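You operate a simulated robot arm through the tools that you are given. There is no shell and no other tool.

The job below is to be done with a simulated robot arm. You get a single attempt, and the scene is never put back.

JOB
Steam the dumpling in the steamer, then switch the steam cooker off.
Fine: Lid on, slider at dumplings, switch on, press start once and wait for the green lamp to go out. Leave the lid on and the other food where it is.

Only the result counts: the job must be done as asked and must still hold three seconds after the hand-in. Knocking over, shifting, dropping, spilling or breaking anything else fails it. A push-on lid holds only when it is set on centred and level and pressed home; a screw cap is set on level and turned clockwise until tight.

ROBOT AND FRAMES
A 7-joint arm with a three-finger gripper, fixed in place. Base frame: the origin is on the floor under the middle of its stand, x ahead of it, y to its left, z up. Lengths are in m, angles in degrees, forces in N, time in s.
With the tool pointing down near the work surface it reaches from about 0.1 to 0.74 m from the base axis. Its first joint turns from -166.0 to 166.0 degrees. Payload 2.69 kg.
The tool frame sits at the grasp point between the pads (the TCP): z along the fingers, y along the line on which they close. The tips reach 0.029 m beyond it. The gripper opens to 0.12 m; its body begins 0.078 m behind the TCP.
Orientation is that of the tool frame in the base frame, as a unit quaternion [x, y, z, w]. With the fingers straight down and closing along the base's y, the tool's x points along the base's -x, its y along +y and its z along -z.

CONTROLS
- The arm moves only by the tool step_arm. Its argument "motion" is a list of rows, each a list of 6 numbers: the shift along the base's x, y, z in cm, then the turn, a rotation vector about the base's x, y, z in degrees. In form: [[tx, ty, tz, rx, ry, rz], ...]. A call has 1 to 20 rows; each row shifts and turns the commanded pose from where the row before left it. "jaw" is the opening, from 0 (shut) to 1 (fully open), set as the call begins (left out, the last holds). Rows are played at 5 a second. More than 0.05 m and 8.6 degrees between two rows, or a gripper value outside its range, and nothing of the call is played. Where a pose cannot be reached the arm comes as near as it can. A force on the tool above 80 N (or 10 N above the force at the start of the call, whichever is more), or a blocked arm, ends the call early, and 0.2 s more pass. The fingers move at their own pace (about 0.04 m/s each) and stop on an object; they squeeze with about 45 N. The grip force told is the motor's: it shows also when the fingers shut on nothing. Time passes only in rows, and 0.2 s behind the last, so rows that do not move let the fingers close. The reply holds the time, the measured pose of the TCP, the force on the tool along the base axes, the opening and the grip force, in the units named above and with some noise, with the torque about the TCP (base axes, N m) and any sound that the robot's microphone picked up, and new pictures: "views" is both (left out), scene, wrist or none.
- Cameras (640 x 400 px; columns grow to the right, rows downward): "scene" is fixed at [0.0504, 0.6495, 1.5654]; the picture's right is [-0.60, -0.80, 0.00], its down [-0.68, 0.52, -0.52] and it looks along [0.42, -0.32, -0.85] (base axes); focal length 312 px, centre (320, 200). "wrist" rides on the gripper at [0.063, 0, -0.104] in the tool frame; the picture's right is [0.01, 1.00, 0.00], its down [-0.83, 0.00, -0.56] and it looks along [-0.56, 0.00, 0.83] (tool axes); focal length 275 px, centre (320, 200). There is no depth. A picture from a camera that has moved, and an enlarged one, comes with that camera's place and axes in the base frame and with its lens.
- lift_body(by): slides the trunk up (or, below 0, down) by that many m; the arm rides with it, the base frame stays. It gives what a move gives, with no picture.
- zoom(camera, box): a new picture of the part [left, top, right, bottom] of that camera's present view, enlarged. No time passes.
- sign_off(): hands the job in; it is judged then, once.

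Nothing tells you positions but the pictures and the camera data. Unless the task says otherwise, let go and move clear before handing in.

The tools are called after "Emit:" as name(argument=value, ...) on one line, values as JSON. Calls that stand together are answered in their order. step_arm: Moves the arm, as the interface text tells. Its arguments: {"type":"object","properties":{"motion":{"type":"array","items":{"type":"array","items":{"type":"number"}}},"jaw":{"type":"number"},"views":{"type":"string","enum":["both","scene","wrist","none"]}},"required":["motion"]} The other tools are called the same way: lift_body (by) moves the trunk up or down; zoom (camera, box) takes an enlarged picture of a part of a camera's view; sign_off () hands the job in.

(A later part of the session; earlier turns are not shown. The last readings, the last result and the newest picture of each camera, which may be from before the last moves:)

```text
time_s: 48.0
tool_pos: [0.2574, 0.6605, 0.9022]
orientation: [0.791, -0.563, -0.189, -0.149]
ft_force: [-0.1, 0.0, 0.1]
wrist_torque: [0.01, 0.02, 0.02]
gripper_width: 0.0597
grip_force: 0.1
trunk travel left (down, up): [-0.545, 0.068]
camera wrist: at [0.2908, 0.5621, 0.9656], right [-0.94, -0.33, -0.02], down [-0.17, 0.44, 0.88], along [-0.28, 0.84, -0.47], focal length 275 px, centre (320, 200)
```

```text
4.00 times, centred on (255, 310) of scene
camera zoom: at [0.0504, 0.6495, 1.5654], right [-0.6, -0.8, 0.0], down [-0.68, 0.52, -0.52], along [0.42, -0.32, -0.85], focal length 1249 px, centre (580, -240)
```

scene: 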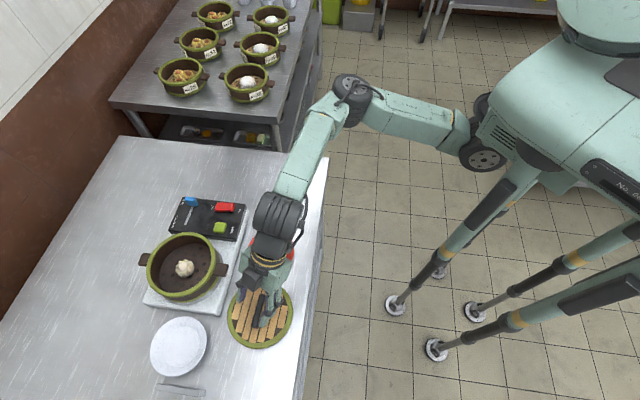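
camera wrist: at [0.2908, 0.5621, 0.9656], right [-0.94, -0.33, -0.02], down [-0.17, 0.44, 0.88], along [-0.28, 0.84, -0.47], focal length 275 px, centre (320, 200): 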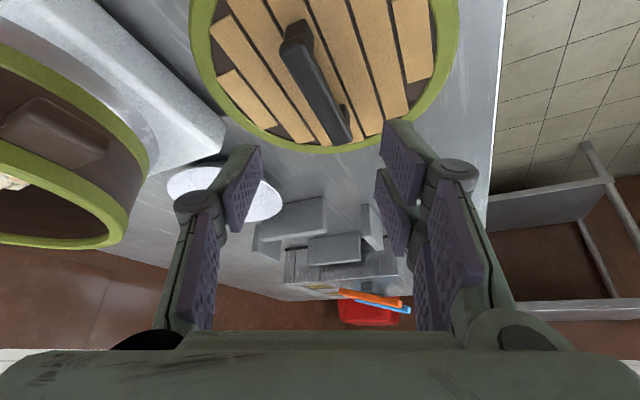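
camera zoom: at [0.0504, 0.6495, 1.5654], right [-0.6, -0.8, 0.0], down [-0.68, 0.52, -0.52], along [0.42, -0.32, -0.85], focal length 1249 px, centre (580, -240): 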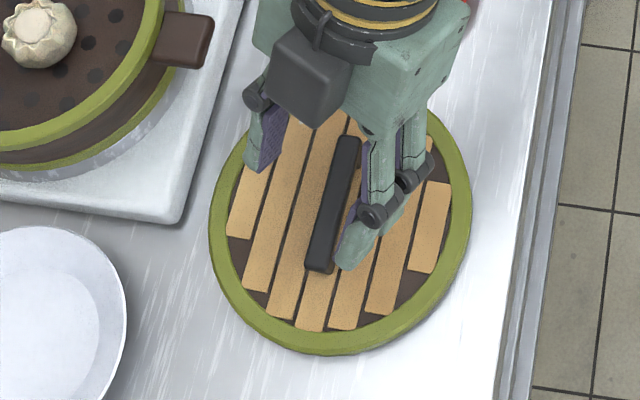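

The bar is centred between the fingers. Lowering over it.

Emit:
step_arm(motion=[[0, 0, -1.5, 0, 0, 0], [0, 0, -1.5, 0, 0, 0], [0, 0, -0.9, 0, 0, 0]], views="wrist")

Emit:
zoom(camera="wrist", box=[180, 0, 500, 200])

Emit:
zoom(camera="scene", box=[200, 260, 310, 360])

```text
time_s: 48.8
tool_pos: [0.2583, 0.6613, 0.8628]
orientation: [0.791, -0.562, -0.189, -0.148]
ft_force: [-0.3, 0.0, -0.1]
wrist_torque: [0.02, -0.04, -0.01]
gripper_width: 0.0599
grip_force: 0.0
trunk travel left (down, up): [-0.545, 0.068]
camera wrist: at [0.2908, 0.5623, 0.9268], right [-0.94, -0.33, -0.02], down [-0.18, 0.44, 0.88], along [-0.28, 0.84, -0.47], focal length 275 px, centre (320, 200)
```

wrist: 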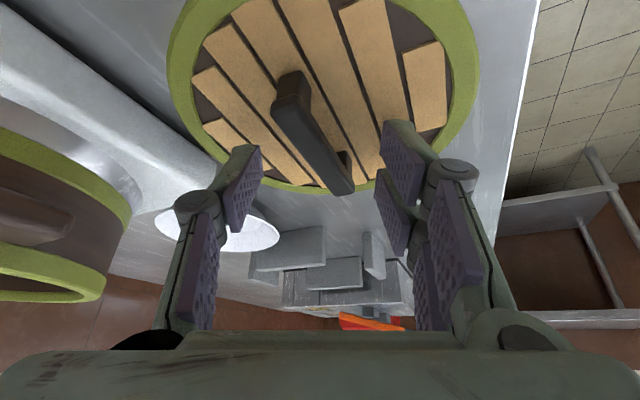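

```text
2.00 times, centred on (340, 100) of wrist
camera zoom: at [0.2908, 0.5623, 0.9268], right [-0.94, -0.33, -0.02], down [-0.18, 0.44, 0.88], along [-0.28, 0.84, -0.47], focal length 551 px, centre (280, 400)
```

zoom: 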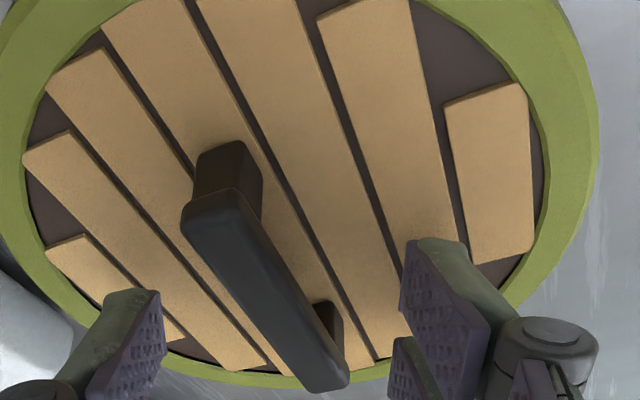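

```text
4.00 times, centred on (255, 310) of scene
camera zoom: at [0.0504, 0.6495, 1.5654], right [-0.6, -0.8, 0.0], down [-0.68, 0.52, -0.52], along [0.42, -0.32, -0.85], focal length 1249 px, centre (580, -240)
```

zoom: 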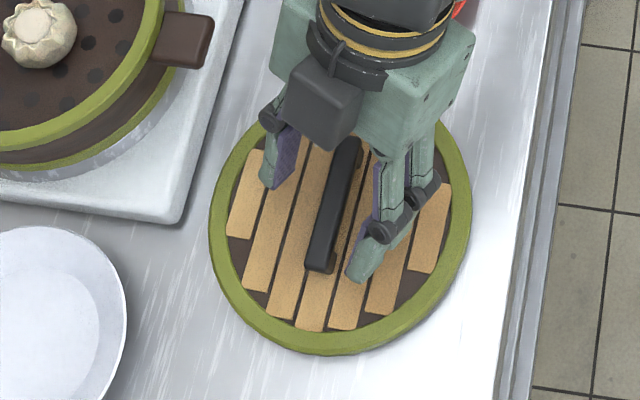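

Fingers straddle the bar. Lowering 4 mm more and closing.

Emit:
step_arm(motion=[[0, 0, -0.4, 0, 0, 0], [0, 0, 0, 0, 0, 0]], views="none")

Emit:
step_arm(motion=[[0, 0, 0, 0, 0, 0], [0, 0, 0, 0, 0, 0], [0, 0, 0, 0, 0, 0], [0, 0, 0, 0, 0, 0], [0, 0, 0, 0, 0, 0], [0, 0, 0, 0, 0, 0]], jaw=0, views="both")

Emit:
zoom(camera="wrist", box=[180, 0, 500, 200])

Emit:
zoom(camera="scene", box=[200, 260, 310, 360])

```text
time_s: 49.4
tool_pos: [0.2575, 0.6598, 0.8585]
orientation: [0.791, -0.563, -0.19, -0.149]
ft_force: [0.4, 0.0, 0.4]
wrist_torque: [0.0, 0.01, -0.02]
gripper_width: 0.0599
grip_force: 0.1
trunk travel left (down, up): [-0.545, 0.068]
```

```text
time_s: 50.8
tool_pos: [0.2565, 0.6612, 0.8591]
orientation: [0.791, -0.562, -0.19, -0.149]
ft_force: [-0.3, -0.6, 1.0]
wrist_torque: [0.13, 0.06, 0.06]
gripper_width: 0.0129
grip_force: 39.5
trunk travel left (down, up): [-0.545, 0.068]
camera wrist: at [0.2906, 0.5621, 0.923], right [-0.94, -0.33, -0.02], down [-0.18, 0.44, 0.88], along [-0.28, 0.84, -0.47], focal length 275 px, centre (320, 200)
```

scene: 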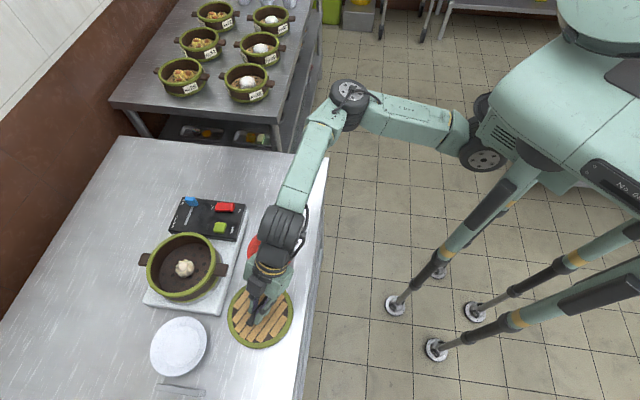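
wrist: 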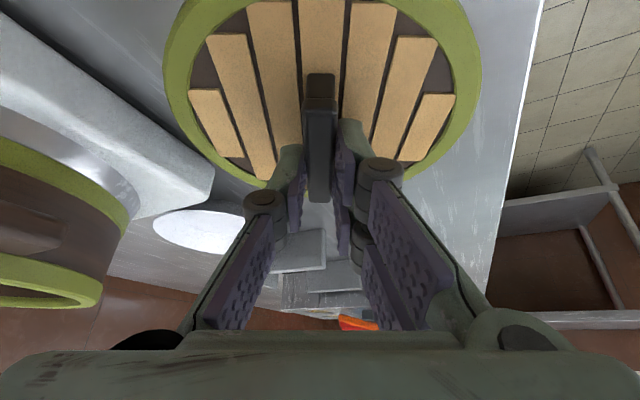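

```text
2.00 times, centred on (340, 100) of wrist
camera zoom: at [0.2906, 0.5621, 0.923], right [-0.94, -0.33, -0.02], down [-0.18, 0.44, 0.88], along [-0.28, 0.84, -0.47], focal length 551 px, centre (280, 400)
```

zoom: 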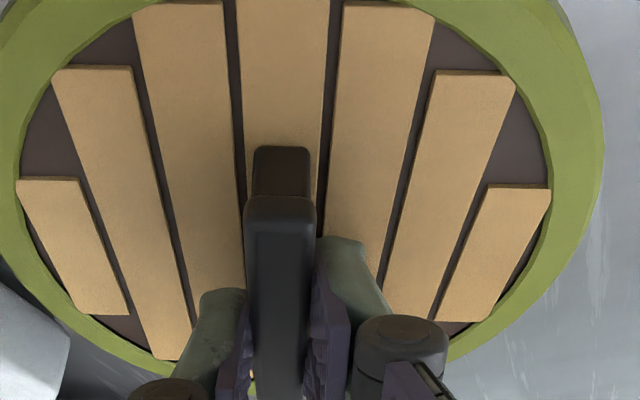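

```text
4.00 times, centred on (255, 310) of scene
camera zoom: at [0.0504, 0.6495, 1.5654], right [-0.6, -0.8, 0.0], down [-0.68, 0.52, -0.52], along [0.42, -0.32, -0.85], focal length 1249 px, centre (580, -240)
```

zoom: 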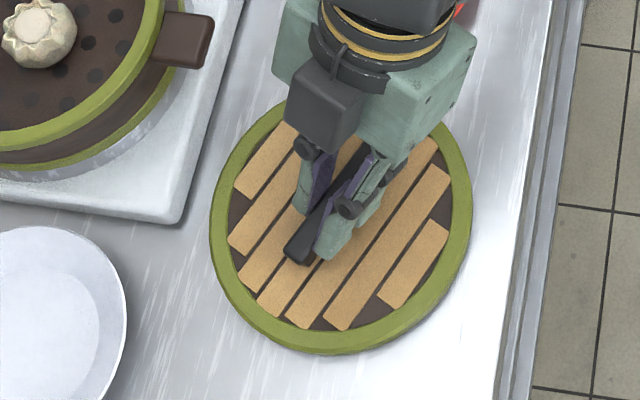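

Excellent: the lid rotated to align and the bar is gripped. Before lifting, I'll take a clean, enlarged scene view of the pot to refine its centre.

Emit:
zoom(camera="scene", box=[135, 225, 235, 310])

Emit:
step_arm(motion=[[0, 0, 0.3, 0, 0, 0], [0, 0, 0.5, 0, 0, 0], [0, 0, 0.7, 0, 0, 0]], views="both")

Emit:
zoom(camera="scene", box=[200, 260, 310, 360])

```text
4.71 times, centred on (185, 268) of scene
camera zoom: at [0.0504, 0.6495, 1.5654], right [-0.6, -0.8, 0.0], down [-0.68, 0.52, -0.52], along [0.42, -0.32, -0.85], focal length 1470 px, centre (955, -118)
```

zoom: 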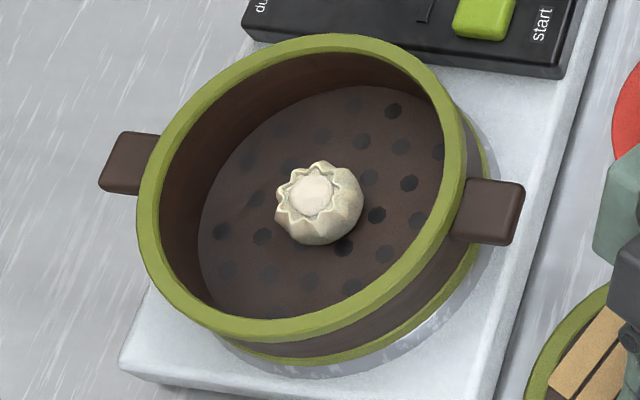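

```text
time_s: 51.6
tool_pos: [0.258, 0.6616, 0.8741]
orientation: [0.791, -0.562, -0.19, -0.148]
ft_force: [-0.7, 0.6, -0.1]
wrist_torque: [-0.01, 0.01, 0.0]
gripper_width: 0.0133
grip_force: 39.7
trunk travel left (down, up): [-0.545, 0.068]
camera wrist: at [0.2906, 0.562, 0.9378], right [-0.94, -0.33, -0.02], down [-0.18, 0.44, 0.88], along [-0.28, 0.84, -0.47], focal length 275 px, centre (320, 200)
```

scene: 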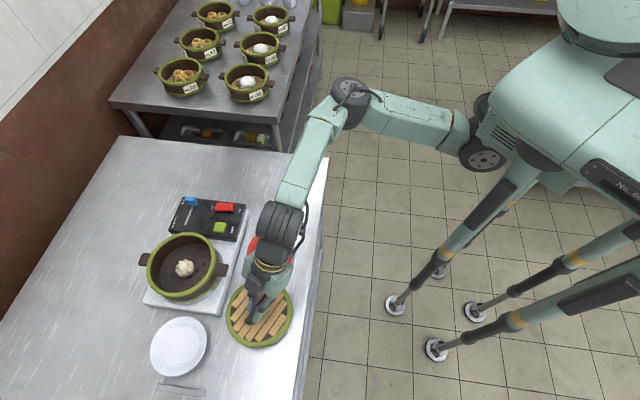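
wrist: 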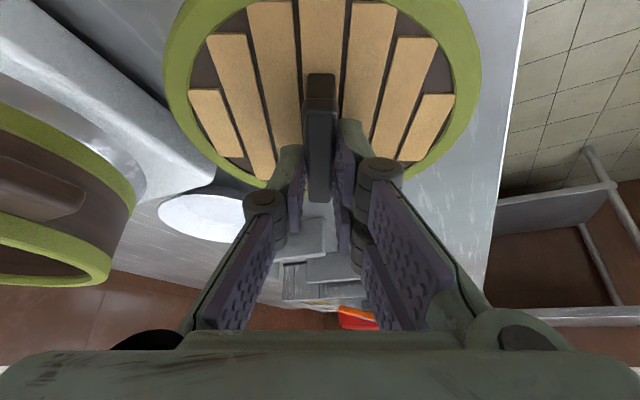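

```text
4.00 times, centred on (255, 310) of scene
camera zoom: at [0.0504, 0.6495, 1.5654], right [-0.6, -0.8, 0.0], down [-0.68, 0.52, -0.52], along [0.42, -0.32, -0.85], focal length 1249 px, centre (580, -240)
```

zoom: 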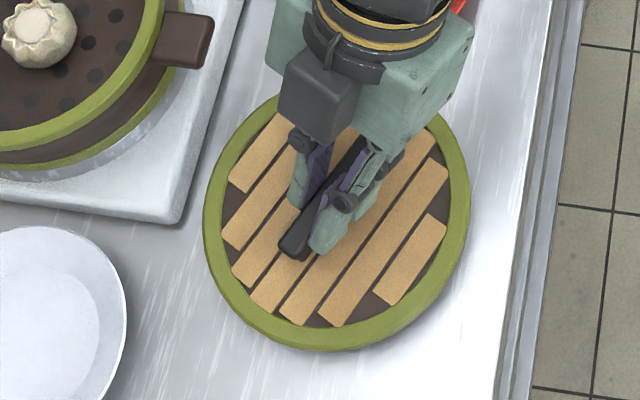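

Lid is lifted and looks level. Raising via trunk and arm, then swinging to above the pot while turning to az≈71°.

Emit:
lift_body(by=0.06)

Emit:
step_arm(motion=[[0, 0, 2, 0, 0, 0], [0, 0, 2, 0, 0, 0], [0, 0, 1.8, 0, 0, 0]], views="both")

```text
time_s: 52.6
tool_pos: [0.2579, 0.6602, 0.9333]
orientation: [0.791, -0.563, -0.19, -0.148]
ft_force: [-0.1, 0.9, -1.3]
wrist_torque: [0.01, 0.01, -0.04]
gripper_width: 0.0131
grip_force: 39.6
trunk travel left (down, up): [-0.605, 0.008]
```

```text
time_s: 53.4
tool_pos: [0.258, 0.6622, 0.9915]
orientation: [0.791, -0.562, -0.19, -0.149]
ft_force: [-0.9, -0.7, -0.4]
wrist_torque: [-0.01, 0.0, -0.01]
gripper_width: 0.013
grip_force: 39.6
trunk travel left (down, up): [-0.605, 0.008]
camera wrist: at [0.2906, 0.5627, 1.0562], right [-0.94, -0.33, -0.02], down [-0.18, 0.44, 0.88], along [-0.28, 0.84, -0.47], focal length 275 px, centre (320, 200)
```

scene: 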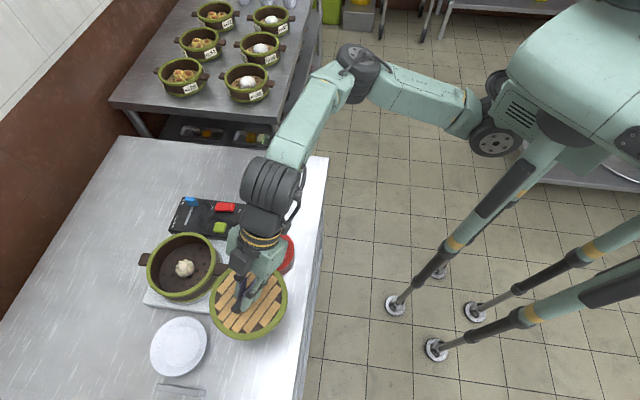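
wrist: 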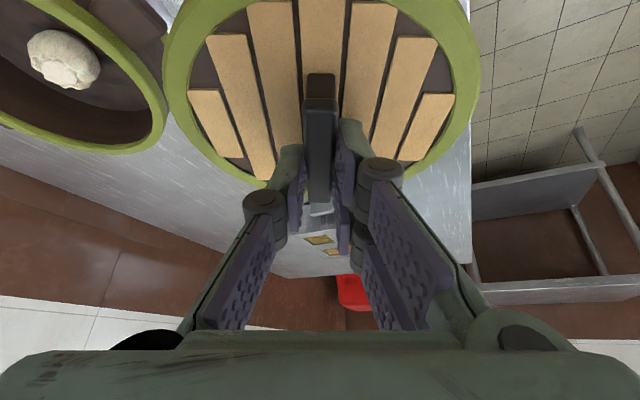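

Lid held steady. Now swinging over the pot in small steps.

Emit:
step_arm(motion=[[2.1, 1.0, 0, 0, 0, -4.7], [2.1, 1.0, 0, 0, 0, -4.7], [2.1, 1.0, 0, 0, 0, -4.7], [2.1, 1.0, 0, 0, 0, -4.7], [2.1, 1.0, 0, 0, 0, -4.7], [2.1, 1.0, 0, 0, 0, -4.7], [2.1, 1.0, 0, 0, 0, -4.7], [2.1, 1.0, 0, 0, 0, -4.7]], views="both")

Emit:
zoom(camera="scene", box=[120, 215, 250, 325])

```text
time_s: 55.2
tool_pos: [0.4252, 0.7402, 0.9909]
orientation: [-0.567, 0.787, 0.132, 0.202]
ft_force: [0.7, -0.3, -0.6]
wrist_torque: [0.01, -0.01, 0.03]
gripper_width: 0.013
grip_force: 40.0
trunk travel left (down, up): [-0.605, 0.008]
camera wrist: at [0.3913, 0.6429, 1.0553], right [-0.95, 0.32, -0.02], down [0.13, 0.46, 0.88], along [0.29, 0.83, -0.47], focal length 275 px, centre (320, 200)
```

scene: 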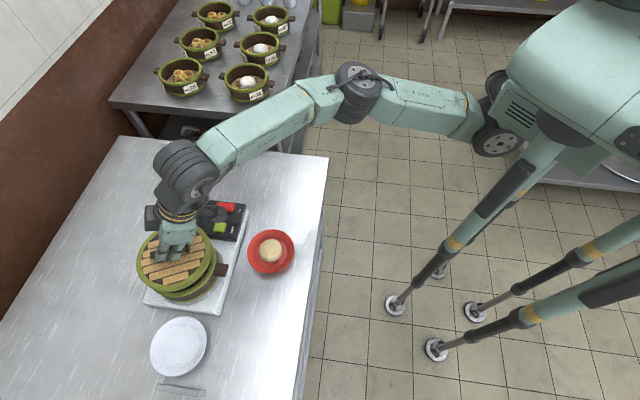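
wrist: 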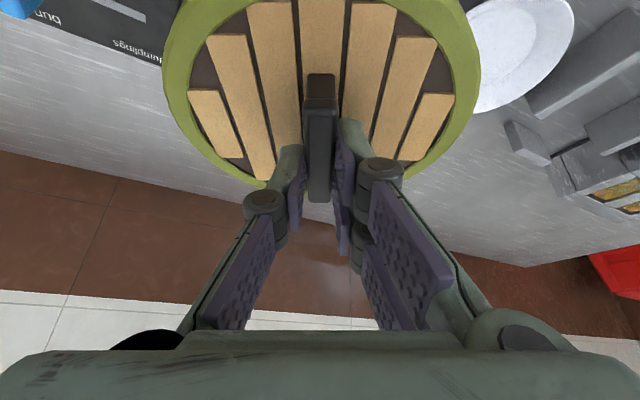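

```text
3.64 times, centred on (185, 270) of scene
camera zoom: at [0.0504, 0.6495, 1.5654], right [-0.6, -0.8, 0.0], down [-0.68, 0.52, -0.52], along [0.42, -0.32, -0.85], focal length 1136 px, centre (811, -54)
```

zoom: 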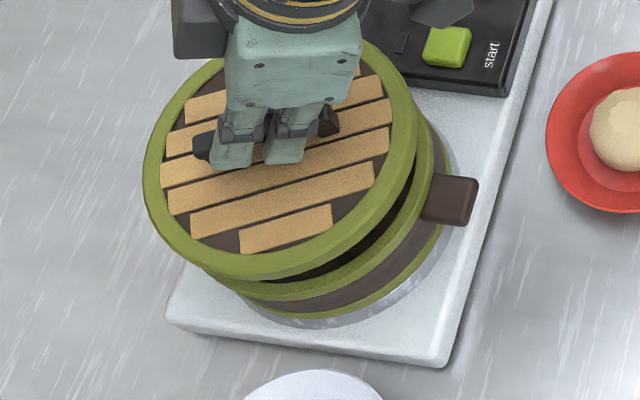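

Lid hovers over the pot; computed correction is ≈(+3.4, +6.8) mm. Applying it and lowering 2 cm, then checking alignment.

Emit:
step_arm(motion=[[0.34, 0.68, -0.5, 0, 0, 0], [0, 0, -1.0, 0, 0, 0], [0, 0, -0.5, 0, 0, 0]], views="both")

Emit:
zoom(camera="scene", box=[130, 225, 230, 310])

Emit:
zoom(camera="wrist", box=[140, 0, 500, 225])

```text
time_s: 56.0
tool_pos: [0.4299, 0.7475, 0.9713]
orientation: [-0.568, 0.787, 0.132, 0.202]
ft_force: [0.7, -0.2, -0.4]
wrist_torque: [0.01, -0.01, 0.01]
gripper_width: 0.0133
grip_force: 39.4
trunk travel left (down, up): [-0.605, 0.008]
camera wrist: at [0.3948, 0.6499, 1.0354], right [-0.95, 0.32, -0.02], down [0.13, 0.46, 0.88], along [0.29, 0.83, -0.47], focal length 275 px, centre (320, 200)
```

scene: 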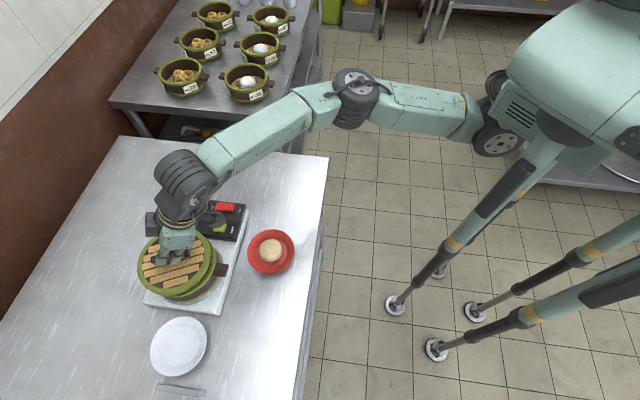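
wrist: 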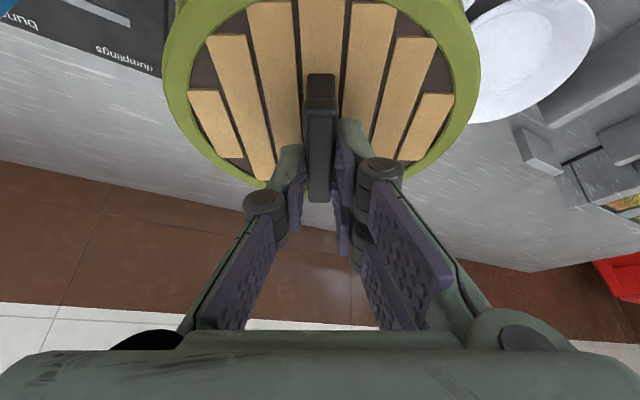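

```text
4.71 times, centred on (180, 268) of scene
camera zoom: at [0.0504, 0.6495, 1.5654], right [-0.6, -0.8, 0.0], down [-0.68, 0.52, -0.52], along [0.42, -0.32, -0.85], focal length 1470 px, centre (979, -118)
```

zoom: 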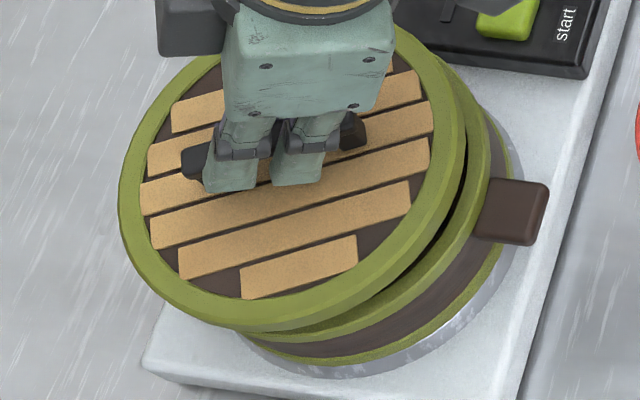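

```text
1.78 times, centred on (320, 112) of wrist
camera zoom: at [0.3948, 0.6499, 1.0354], right [-0.95, 0.32, -0.02], down [0.13, 0.46, 0.88], along [0.29, 0.83, -0.47], focal length 489 px, centre (320, 356)
```

zoom: 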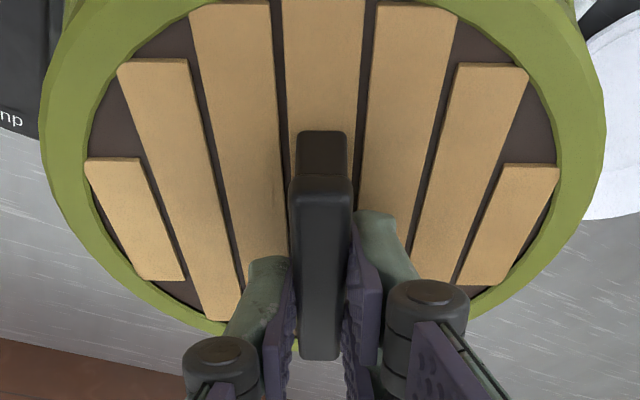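

The lid looks level and nearly concentric (a couple of mm off). Small correction, then lowering slowly until contact.

Emit:
step_arm(motion=[[-0.15, -0.17, -0.3, 0, 0, 0], [0, 0, -0.3, 0, 0, 0]], views="none")

Emit:
step_arm(motion=[[0, 0, -0.25, 0, 0, 0], [0, 0, 0, 0, 0, 0]], views="both")

Emit:
zoom(camera="scene", box=[130, 225, 230, 310])

```text
time_s: 56.6
tool_pos: [0.4266, 0.7471, 0.9657]
orientation: [-0.567, 0.787, 0.132, 0.202]
ft_force: [-0.6, 0.3, 0.2]
wrist_torque: [-0.01, -0.01, 0.01]
gripper_width: 0.0132
grip_force: 39.7
trunk travel left (down, up): [-0.605, 0.008]
```

```text
time_s: 57.2
tool_pos: [0.4266, 0.7456, 0.9631]
orientation: [-0.567, 0.787, 0.131, 0.203]
ft_force: [-0.7, 0.5, -1.4]
wrist_torque: [0.01, 0.0, -0.01]
gripper_width: 0.0131
grip_force: 39.7
trunk travel left (down, up): [-0.605, 0.008]
camera wrist: at [0.3931, 0.6483, 1.0269], right [-0.95, 0.32, -0.02], down [0.13, 0.46, 0.88], along [0.29, 0.83, -0.47], focal length 275 px, centre (320, 200)
```

scene: 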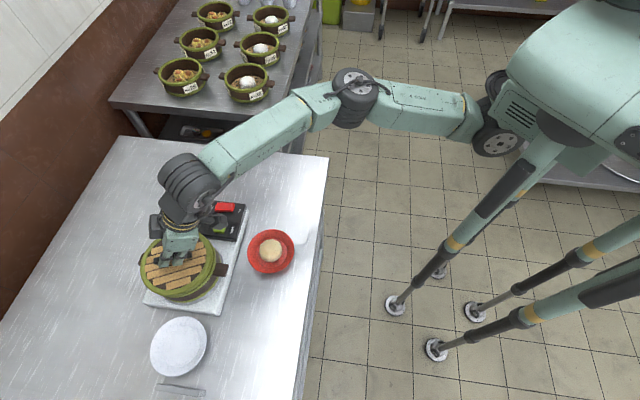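
wrist: 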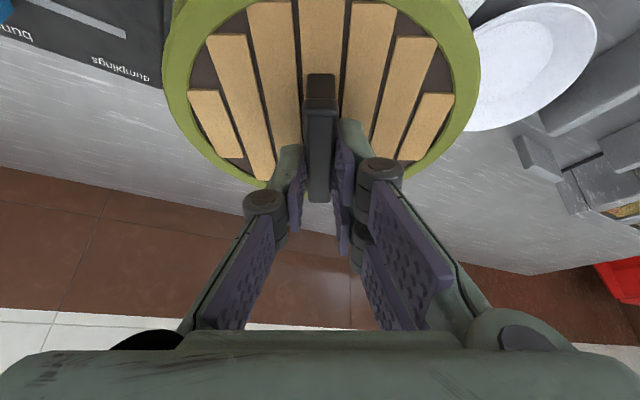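

```text
4.71 times, centred on (180, 268) of scene
camera zoom: at [0.0504, 0.6495, 1.5654], right [-0.6, -0.8, 0.0], down [-0.68, 0.52, -0.52], along [0.42, -0.32, -0.85], focal length 1470 px, centre (979, -118)
```

zoom: 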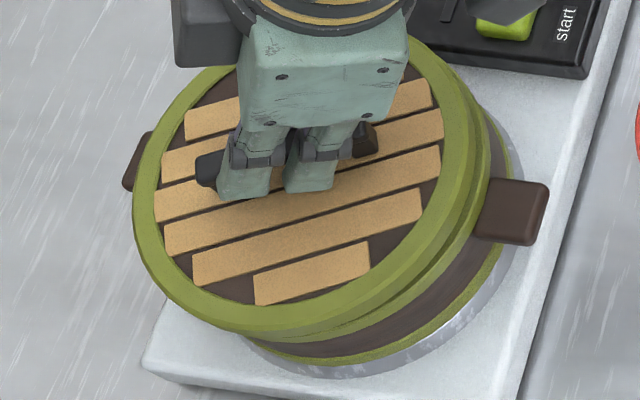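

Left-right alignment matches to <1 mm. Zooming for the other direction before final lowering.

Emit:
zoom(camera="scene", box=[155, 265, 235, 315])

Emit:
zoom(camera="scene", box=[150, 220, 230, 270])

```text
8.00 times, centred on (195, 290) of scene
camera zoom: at [0.0504, 0.6495, 1.5654], right [-0.6, -0.8, 0.0], down [-0.68, 0.52, -0.52], along [0.42, -0.32, -0.85], focal length 2499 px, centre (1320, -520)
```

zoom: 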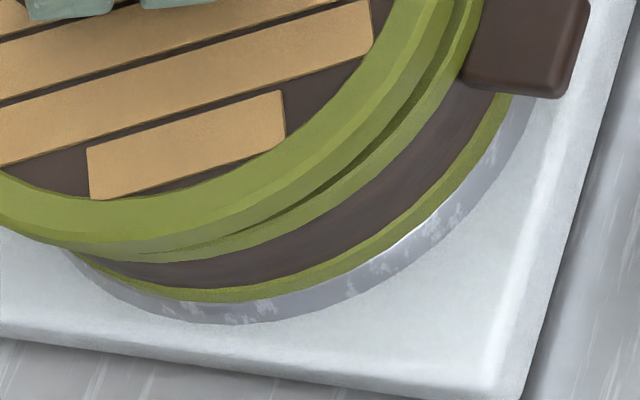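

```text
8.00 times, centred on (190, 245) of scene
camera zoom: at [0.0504, 0.6495, 1.5654], right [-0.6, -0.8, 0.0], down [-0.68, 0.52, -0.52], along [0.42, -0.32, -0.85], focal length 2499 px, centre (1360, -160)
```

zoom: 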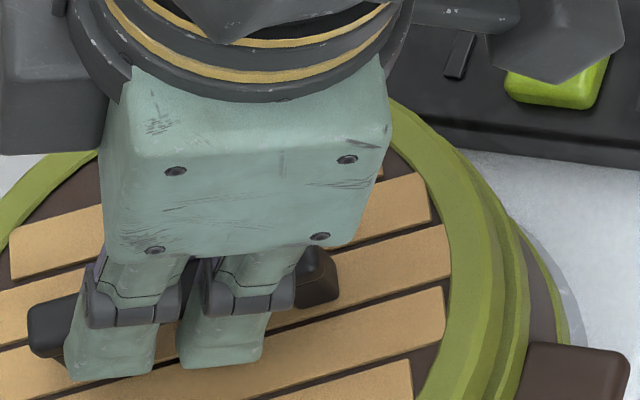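

Alignment is within ~2–3 mm by estimate. Continuing down slowly with force watch.

Emit:
step_arm(motion=[[0, 0, -0.25, 0, 0, 0], [0, 0, 0, 0, 0, 0]], views="none")

Emit:
step_arm(motion=[[0, 0, -0.2, 0, 0, 0], [0, 0, 0, 0, 0, 0]], views="none")

```text
time_s: 57.8
tool_pos: [0.4266, 0.7464, 0.9599]
orientation: [-0.567, 0.787, 0.132, 0.202]
ft_force: [0.9, -0.3, -0.4]
wrist_torque: [-0.03, 0.01, 0.04]
gripper_width: 0.0132
grip_force: 39.9
trunk travel left (down, up): [-0.605, 0.008]
```

```text
time_s: 58.4
tool_pos: [0.4267, 0.7468, 0.9595]
orientation: [-0.568, 0.787, 0.133, 0.202]
ft_force: [0.6, -0.4, -0.7]
wrist_torque: [-0.01, 0.01, 0.01]
gripper_width: 0.0132
grip_force: 39.5
trunk travel left (down, up): [-0.605, 0.008]
```

Emit:
step_arm(motion=[[0, 0, -0.2, 0, 0, 0], [0, 0, 0, 0, 0, 0]], views="none")

Emit:
step_arm(motion=[[0, 0, -0.2, 0, 0, 0], [0, 0, 0, 0, 0, 0]], views="both")

Emit:
zoom(camera="scene", box=[130, 225, 230, 310])

```text
time_s: 59.0
tool_pos: [0.4271, 0.7455, 0.9558]
orientation: [-0.567, 0.787, 0.131, 0.202]
ft_force: [0.4, 0.1, -1.0]
wrist_torque: [0.0, 0.01, -0.01]
gripper_width: 0.0131
grip_force: 39.6
trunk travel left (down, up): [-0.605, 0.008]
```

```text
time_s: 59.6
tool_pos: [0.427, 0.7466, 0.956]
orientation: [-0.568, 0.787, 0.131, 0.202]
ft_force: [0.5, 0.5, -0.8]
wrist_torque: [-0.01, -0.01, 0.02]
gripper_width: 0.0132
grip_force: 39.7
trunk travel left (down, up): [-0.605, 0.008]
camera wrist: at [0.3931, 0.6481, 1.0187], right [-0.95, 0.32, -0.02], down [0.13, 0.46, 0.88], along [0.29, 0.83, -0.47], focal length 275 px, centre (320, 200)
```

scene: 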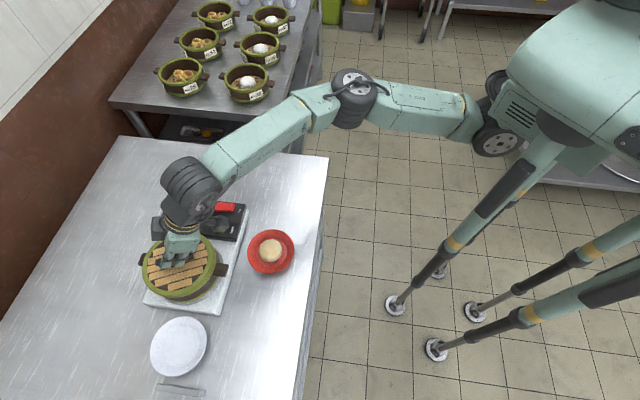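
wrist: 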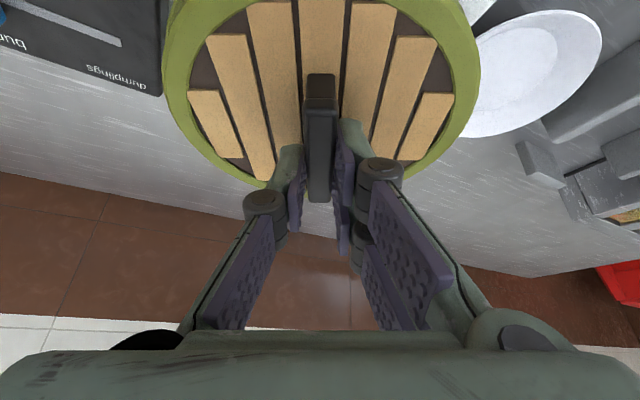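

```text
4.71 times, centred on (180, 268) of scene
camera zoom: at [0.0504, 0.6495, 1.5654], right [-0.6, -0.8, 0.0], down [-0.68, 0.52, -0.52], along [0.42, -0.32, -0.85], focal length 1470 px, centre (979, -118)
```

zoom: 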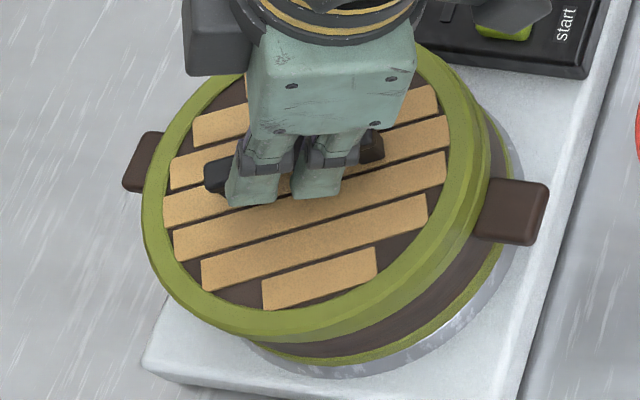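

Still aligned and no contact. Continuing.

Emit:
step_arm(motion=[[0, 0, -0.2, 0, 0, 0], [0, 0, 0, 0, 0, 0]], views="none")

Emit:
step_arm(motion=[[0, 0, -0.2, 0, 0, 0], [0, 0, 0, 0, 0, 0]], views="none")

```text
time_s: 60.2
tool_pos: [0.4265, 0.7474, 0.954]
orientation: [-0.568, 0.787, 0.132, 0.202]
ft_force: [1.1, 0.1, 2.9]
wrist_torque: [0.16, 0.18, -0.07]
gripper_width: 0.0132
grip_force: 39.5
trunk travel left (down, up): [-0.605, 0.008]
```

```text
time_s: 60.8
tool_pos: [0.4263, 0.7449, 0.9524]
orientation: [-0.567, 0.787, 0.132, 0.204]
ft_force: [2.2, 3.9, 12.7]
wrist_torque: [-0.45, 0.21, -0.02]
gripper_width: 0.013
grip_force: 40.4
trunk travel left (down, up): [-0.605, 0.008]
```

First contact at TCP z≈0.953 (13 N), small lateral force suggests nudging ~1 mm in +y. Nudging and pressing on gradually.

Emit:
step_arm(motion=[[0.05, 0.1, -0.1, 0, 0, 0], [0, 0, 0, 0, 0, 0]], views="both")

Emit:
zoom(camera="scene", box=[130, 225, 230, 310])

Emit:
zoom(camera="scene", box=[155, 265, 235, 315])

```text
time_s: 61.4
tool_pos: [0.4279, 0.7457, 0.9514]
orientation: [-0.567, 0.787, 0.132, 0.204]
ft_force: [-0.4, -4.4, 20.1]
wrist_torque: [-0.23, 0.13, -0.05]
gripper_width: 0.0129
grip_force: 39.4
trunk travel left (down, up): [-0.605, 0.008]
camera wrist: at [0.3929, 0.6476, 1.0165], right [-0.95, 0.32, -0.02], down [0.13, 0.45, 0.88], along [0.29, 0.83, -0.47], focal length 275 px, centre (320, 200)
```

scene: 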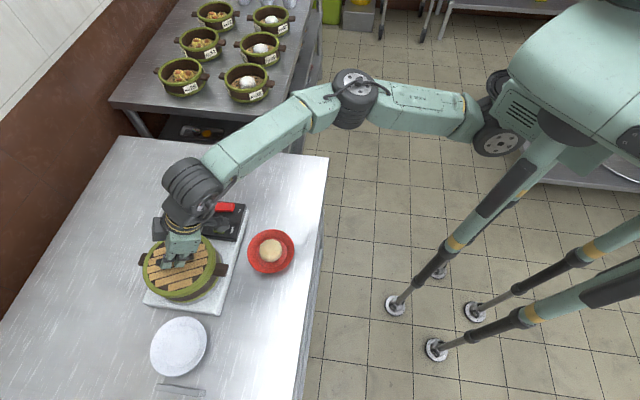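
wrist: 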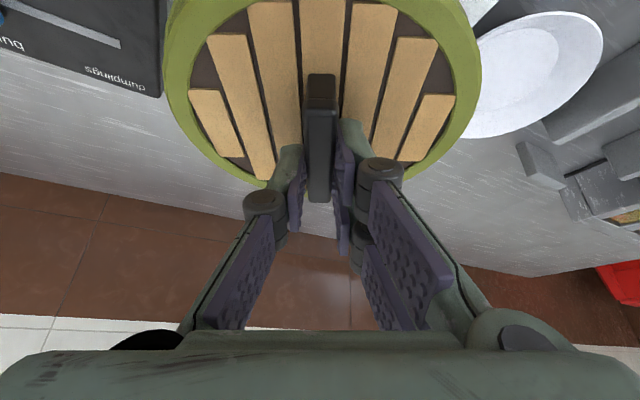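

```text
4.71 times, centred on (180, 268) of scene
camera zoom: at [0.0504, 0.6495, 1.5654], right [-0.6, -0.8, 0.0], down [-0.68, 0.52, -0.52], along [0.42, -0.32, -0.85], focal length 1470 px, centre (979, -118)
```

zoom: 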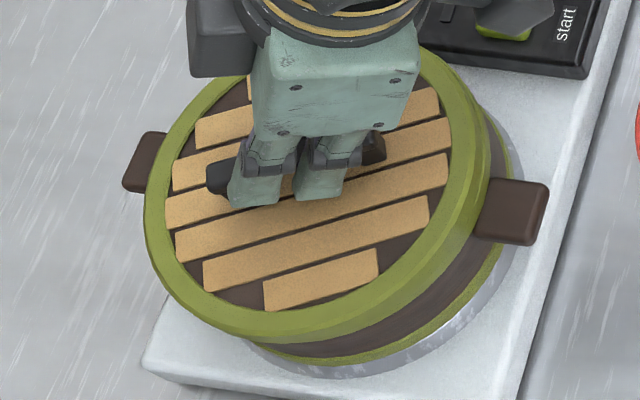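

```text
8.00 times, centred on (195, 290) of scene
camera zoom: at [0.0504, 0.6495, 1.5654], right [-0.6, -0.8, 0.0], down [-0.68, 0.52, -0.52], along [0.42, -0.32, -0.85], focal length 2499 px, centre (1320, -520)
```

zoom: 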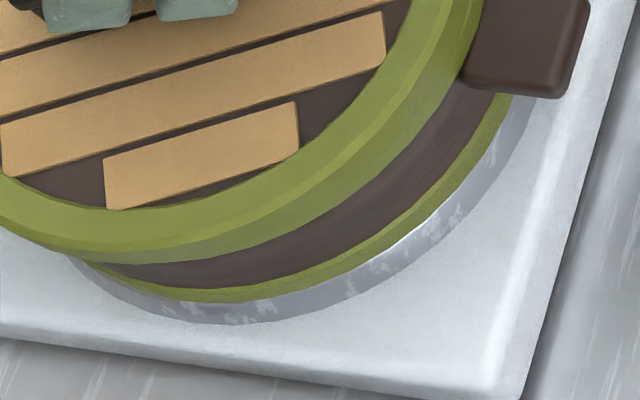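

Contact is now even and centred (20 N, torque ≈ 0). Pressing further in small increments, listening for a click.

Emit:
step_arm(motion=[[0, -0.05, -0.15, 0, 0, 0], [0, 0, 0, 0, 0, 0]], views="none")

Emit:
step_arm(motion=[[0, 0, -0.15, 0, 0, 0], [0, 0, 0, 0, 0, 0]], views="none")

```text
time_s: 62.0
tool_pos: [0.4271, 0.7463, 0.9527]
orientation: [-0.567, 0.787, 0.134, 0.205]
ft_force: [1.2, 1.4, 28.0]
wrist_torque: [0.15, 0.0, -0.06]
gripper_width: 0.0136
grip_force: 40.3
trunk travel left (down, up): [-0.605, 0.008]
```

```text
time_s: 62.6
tool_pos: [0.4271, 0.746, 0.9525]
orientation: [-0.566, 0.787, 0.134, 0.207]
ft_force: [2.9, 6.9, 32.4]
wrist_torque: [0.64, -0.2, -0.01]
gripper_width: 0.0132
grip_force: 38.9
trunk travel left (down, up): [-0.605, 0.008]
```

Emit:
step_arm(motion=[[0, 0, -0.2, 0, 0, 0], [0, 0, 0, 0, 0, 0]], views="none")

Emit:
step_arm(motion=[[0, 0, -0.2, 0, 0, 0], [0, 0, 0, 0, 0, 0]], views="wrist")

Emit:
zoom(camera="scene", box=[130, 225, 230, 310])

```text
time_s: 63.2
tool_pos: [0.426, 0.7455, 0.9512]
orientation: [-0.567, 0.786, 0.135, 0.206]
ft_force: [4.0, 6.4, 36.6]
wrist_torque: [0.73, -0.27, 0.04]
gripper_width: 0.0134
grip_force: 39.5
trunk travel left (down, up): [-0.605, 0.008]
```

```text
time_s: 63.8
tool_pos: [0.4264, 0.746, 0.9498]
orientation: [-0.566, 0.787, 0.134, 0.207]
ft_force: [4.4, 6.0, 38.5]
wrist_torque: [0.53, -0.17, 0.01]
gripper_width: 0.0131
grip_force: 39.8
trunk travel left (down, up): [-0.605, 0.008]
camera wrist: at [0.3926, 0.6465, 1.0135], right [-0.95, 0.32, -0.02], down [0.13, 0.45, 0.89], along [0.29, 0.84, -0.46], focal length 275 px, centre (320, 200)
```

wrist: 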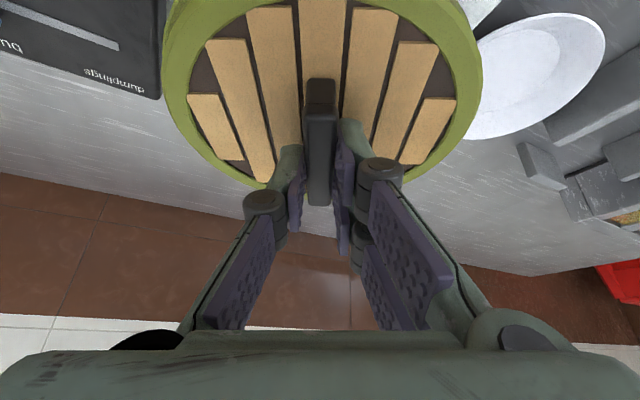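

```text
4.71 times, centred on (180, 268) of scene
camera zoom: at [0.0504, 0.6495, 1.5654], right [-0.6, -0.8, 0.0], down [-0.68, 0.52, -0.52], along [0.42, -0.32, -0.85], focal length 1470 px, centre (979, -118)
```

zoom: 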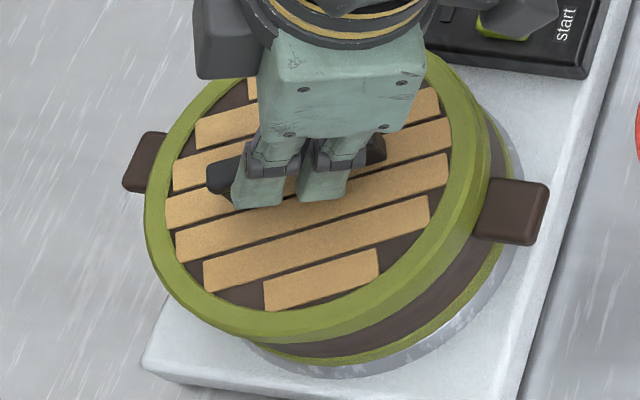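

The grip slips slightly at ~38 N and the lid sits flat; no click heard yet. I'll unload, open the jaw, then press on top of the bar's centre with closed fingers to make sure it's home.

Emit:
step_arm(motion=[[0, 0, 0.3, 0, 0, 0], [0, 0, 0.3, 0, 0, 0], [0, 0, 0, 0, 0, 0]], views="none")

```text
time_s: 64.6
tool_pos: [0.4272, 0.7448, 0.9503]
orientation: [-0.568, 0.787, 0.132, 0.203]
ft_force: [2.5, 2.9, 19.0]
wrist_torque: [1.08, -0.32, 0.0]
gripper_width: 0.0135
grip_force: 39.4
trunk travel left (down, up): [-0.605, 0.008]
```

Emit:
step_arm(motion=[[0, 0, 0.2, 0, 0, 0], [0, 0, 0, 0, 0, 0]], views="none")

```text
time_s: 65.2
tool_pos: [0.4272, 0.7455, 0.9501]
orientation: [-0.567, 0.788, 0.131, 0.202]
ft_force: [-0.5, -1.1, 9.3]
wrist_torque: [0.71, -0.13, 0.05]
gripper_width: 0.0131
grip_force: 40.1
trunk travel left (down, up): [-0.605, 0.008]
```

Emit:
step_arm(motion=[[0, 0, 0.1, 0, 0, 0], [0, 0, 0, 0, 0, 0]], views="none")

Emit:
step_arm(motion=[[0, 0, 0, 0, 0, 0], [0, 0, 0, 0, 0, 0], [0, 0, 0, 0, 0, 0]], jaw=0.4, views="both")

Emit:
zoom(camera="scene", box=[130, 225, 230, 310])

```text
time_s: 65.8
tool_pos: [0.4266, 0.7452, 0.9503]
orientation: [-0.568, 0.787, 0.13, 0.202]
ft_force: [-0.4, 0.0, 0.1]
wrist_torque: [0.03, 0.02, 0.03]
gripper_width: 0.0131
grip_force: 39.7
trunk travel left (down, up): [-0.605, 0.008]
```

```text
time_s: 66.6
tool_pos: [0.4268, 0.7466, 0.9518]
orientation: [-0.567, 0.787, 0.132, 0.202]
ft_force: [-0.4, 0.6, -1.1]
wrist_torque: [0.01, 0.0, 0.02]
gripper_width: 0.0479
grip_force: 0.0
trunk travel left (down, up): [-0.605, 0.008]
camera wrist: at [0.3933, 0.6483, 1.0158], right [-0.95, 0.32, -0.02], down [0.13, 0.46, 0.88], along [0.29, 0.83, -0.47], focal length 275 px, centre (320, 200)
```

scene: 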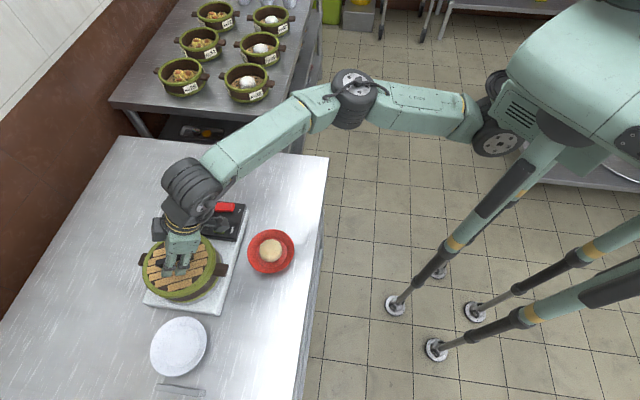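
wrist: 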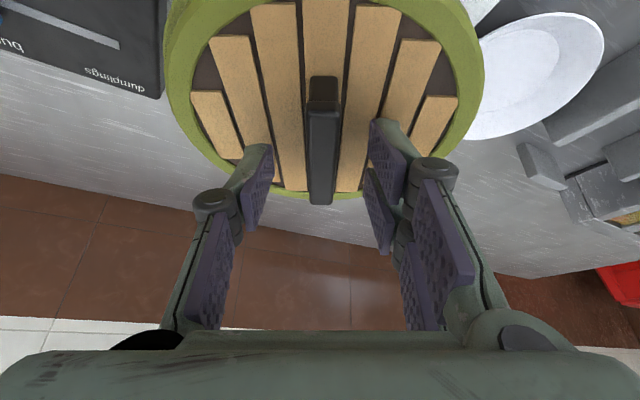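

```text
4.71 times, centred on (180, 268) of scene
camera zoom: at [0.0504, 0.6495, 1.5654], right [-0.6, -0.8, 0.0], down [-0.68, 0.52, -0.52], along [0.42, -0.32, -0.85], focal length 1470 px, centre (979, -118)
```

zoom: 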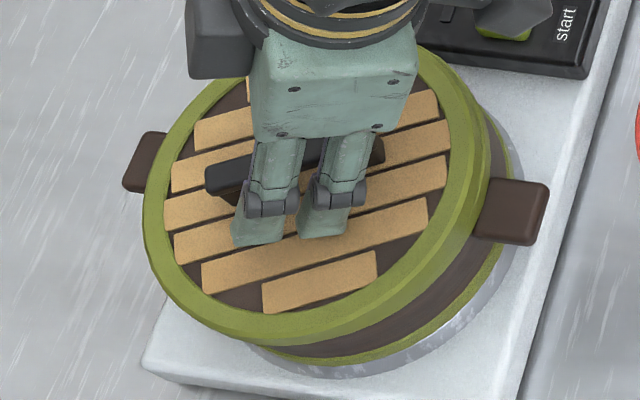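

Released. Lifting clear and backing off to view the seated lid.

Emit:
step_arm(motion=[[0, 0, 1.5, 0, 0, 0], [0, 0, 1.5, 0, 0, 0], [-0.3, -1, 1.5, 0, 0, 0], [-1, -3, 0.5, 0, 0, 0], [-1, -3, 0, 0, 0, 0], [-1, -3, 0, 0, 0, 0], [-1, -3, 0, 0, 0, 0]], views="both")

Emit:
zoom(camera="scene", box=[130, 225, 230, 310])

Emit:
zoom(camera="wrist", box=[140, 0, 500, 225])

```text
time_s: 68.2
tool_pos: [0.3848, 0.6157, 1.0033]
orientation: [-0.566, 0.788, 0.132, 0.202]
ft_force: [0.2, -0.2, 0.8]
wrist_torque: [0.01, -0.01, 0.02]
gripper_width: 0.048
grip_force: 0.1
trunk travel left (down, up): [-0.605, 0.008]
camera wrist: at [0.3505, 0.5177, 1.0662], right [-0.95, 0.32, -0.02], down [0.13, 0.46, 0.88], along [0.29, 0.83, -0.47], focal length 275 px, centre (320, 200)
```

scene: 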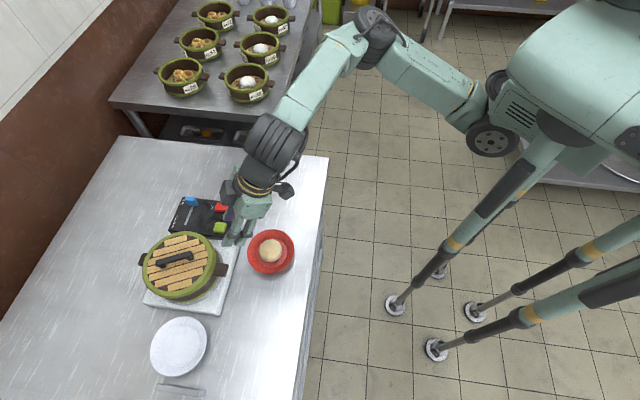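
wrist: 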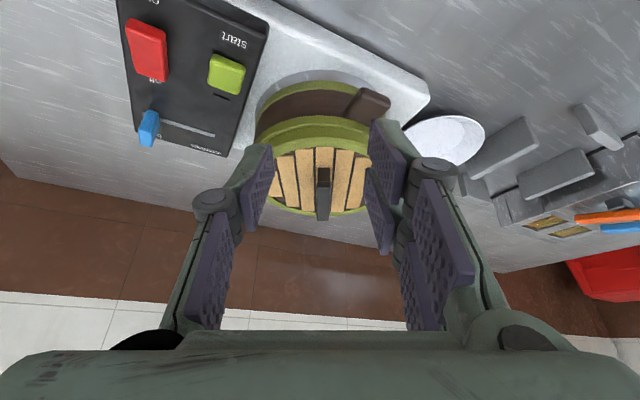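

```text
4.71 times, centred on (180, 268) of scene
camera zoom: at [0.0504, 0.6495, 1.5654], right [-0.6, -0.8, 0.0], down [-0.68, 0.52, -0.52], along [0.42, -0.32, -0.85], focal length 1470 px, centre (979, -118)
```

zoom: 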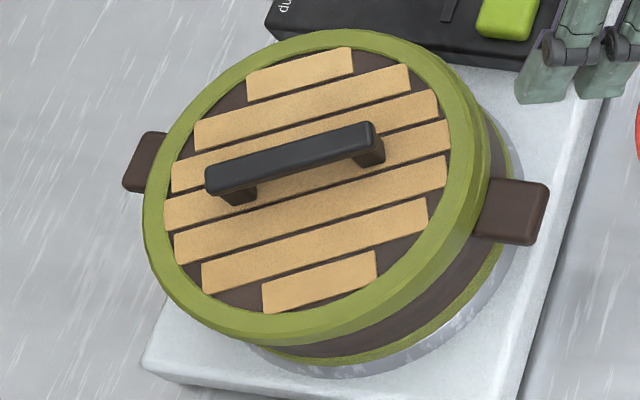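

```text
1.78 times, centred on (320, 112) of wrist
camera zoom: at [0.3505, 0.5177, 1.0662], right [-0.95, 0.32, -0.02], down [0.13, 0.46, 0.88], along [0.29, 0.83, -0.47], focal length 489 px, centre (320, 356)
```

zoom: 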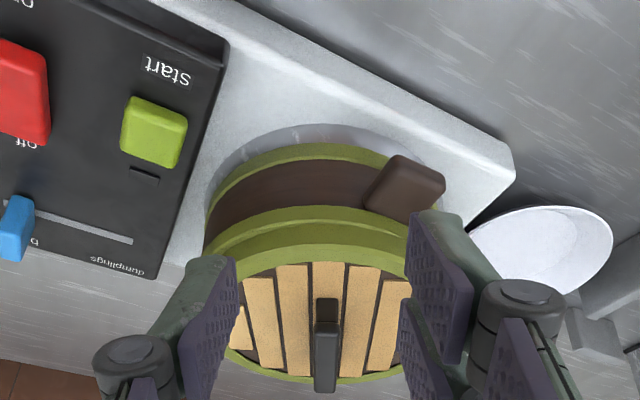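

Let me zoom more closely at the rim to see if it's fully home and level.

Emit:
zoom(camera="wrist", box=[240, 70, 400, 170])

Emit:
zoom(camera="scene", box=[155, 255, 235, 315])

```text
4.00 times, centred on (320, 120) of wrist
camera zoom: at [0.3505, 0.5177, 1.0662], right [-0.95, 0.32, -0.02], down [0.13, 0.46, 0.88], along [0.29, 0.83, -0.47], focal length 1101 px, centre (320, 520)
```

zoom: 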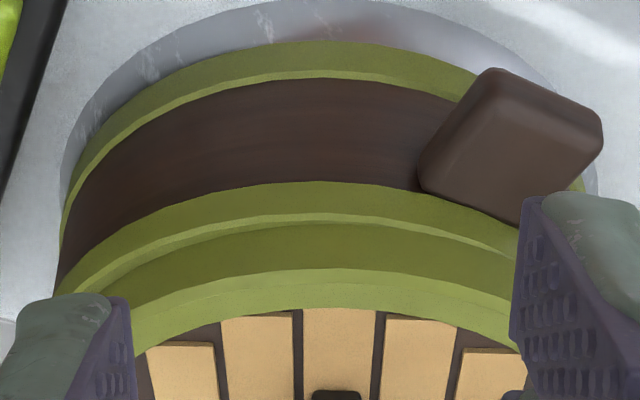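

```text
6.67 times, centred on (195, 285) of scene
camera zoom: at [0.0504, 0.6495, 1.5654], right [-0.6, -0.8, 0.0], down [-0.68, 0.52, -0.52], along [0.42, -0.32, -0.85], focal length 2082 px, centre (1153, -367)
```

zoom: 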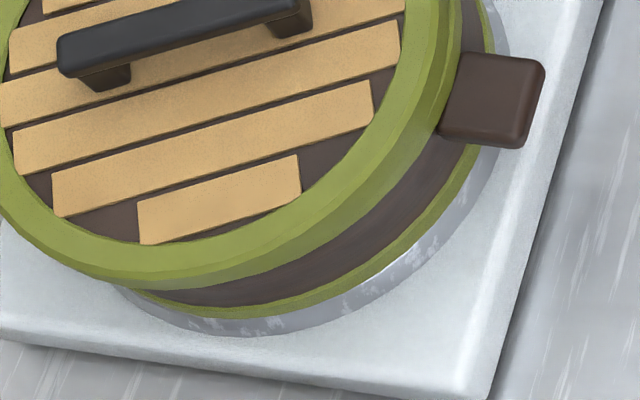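

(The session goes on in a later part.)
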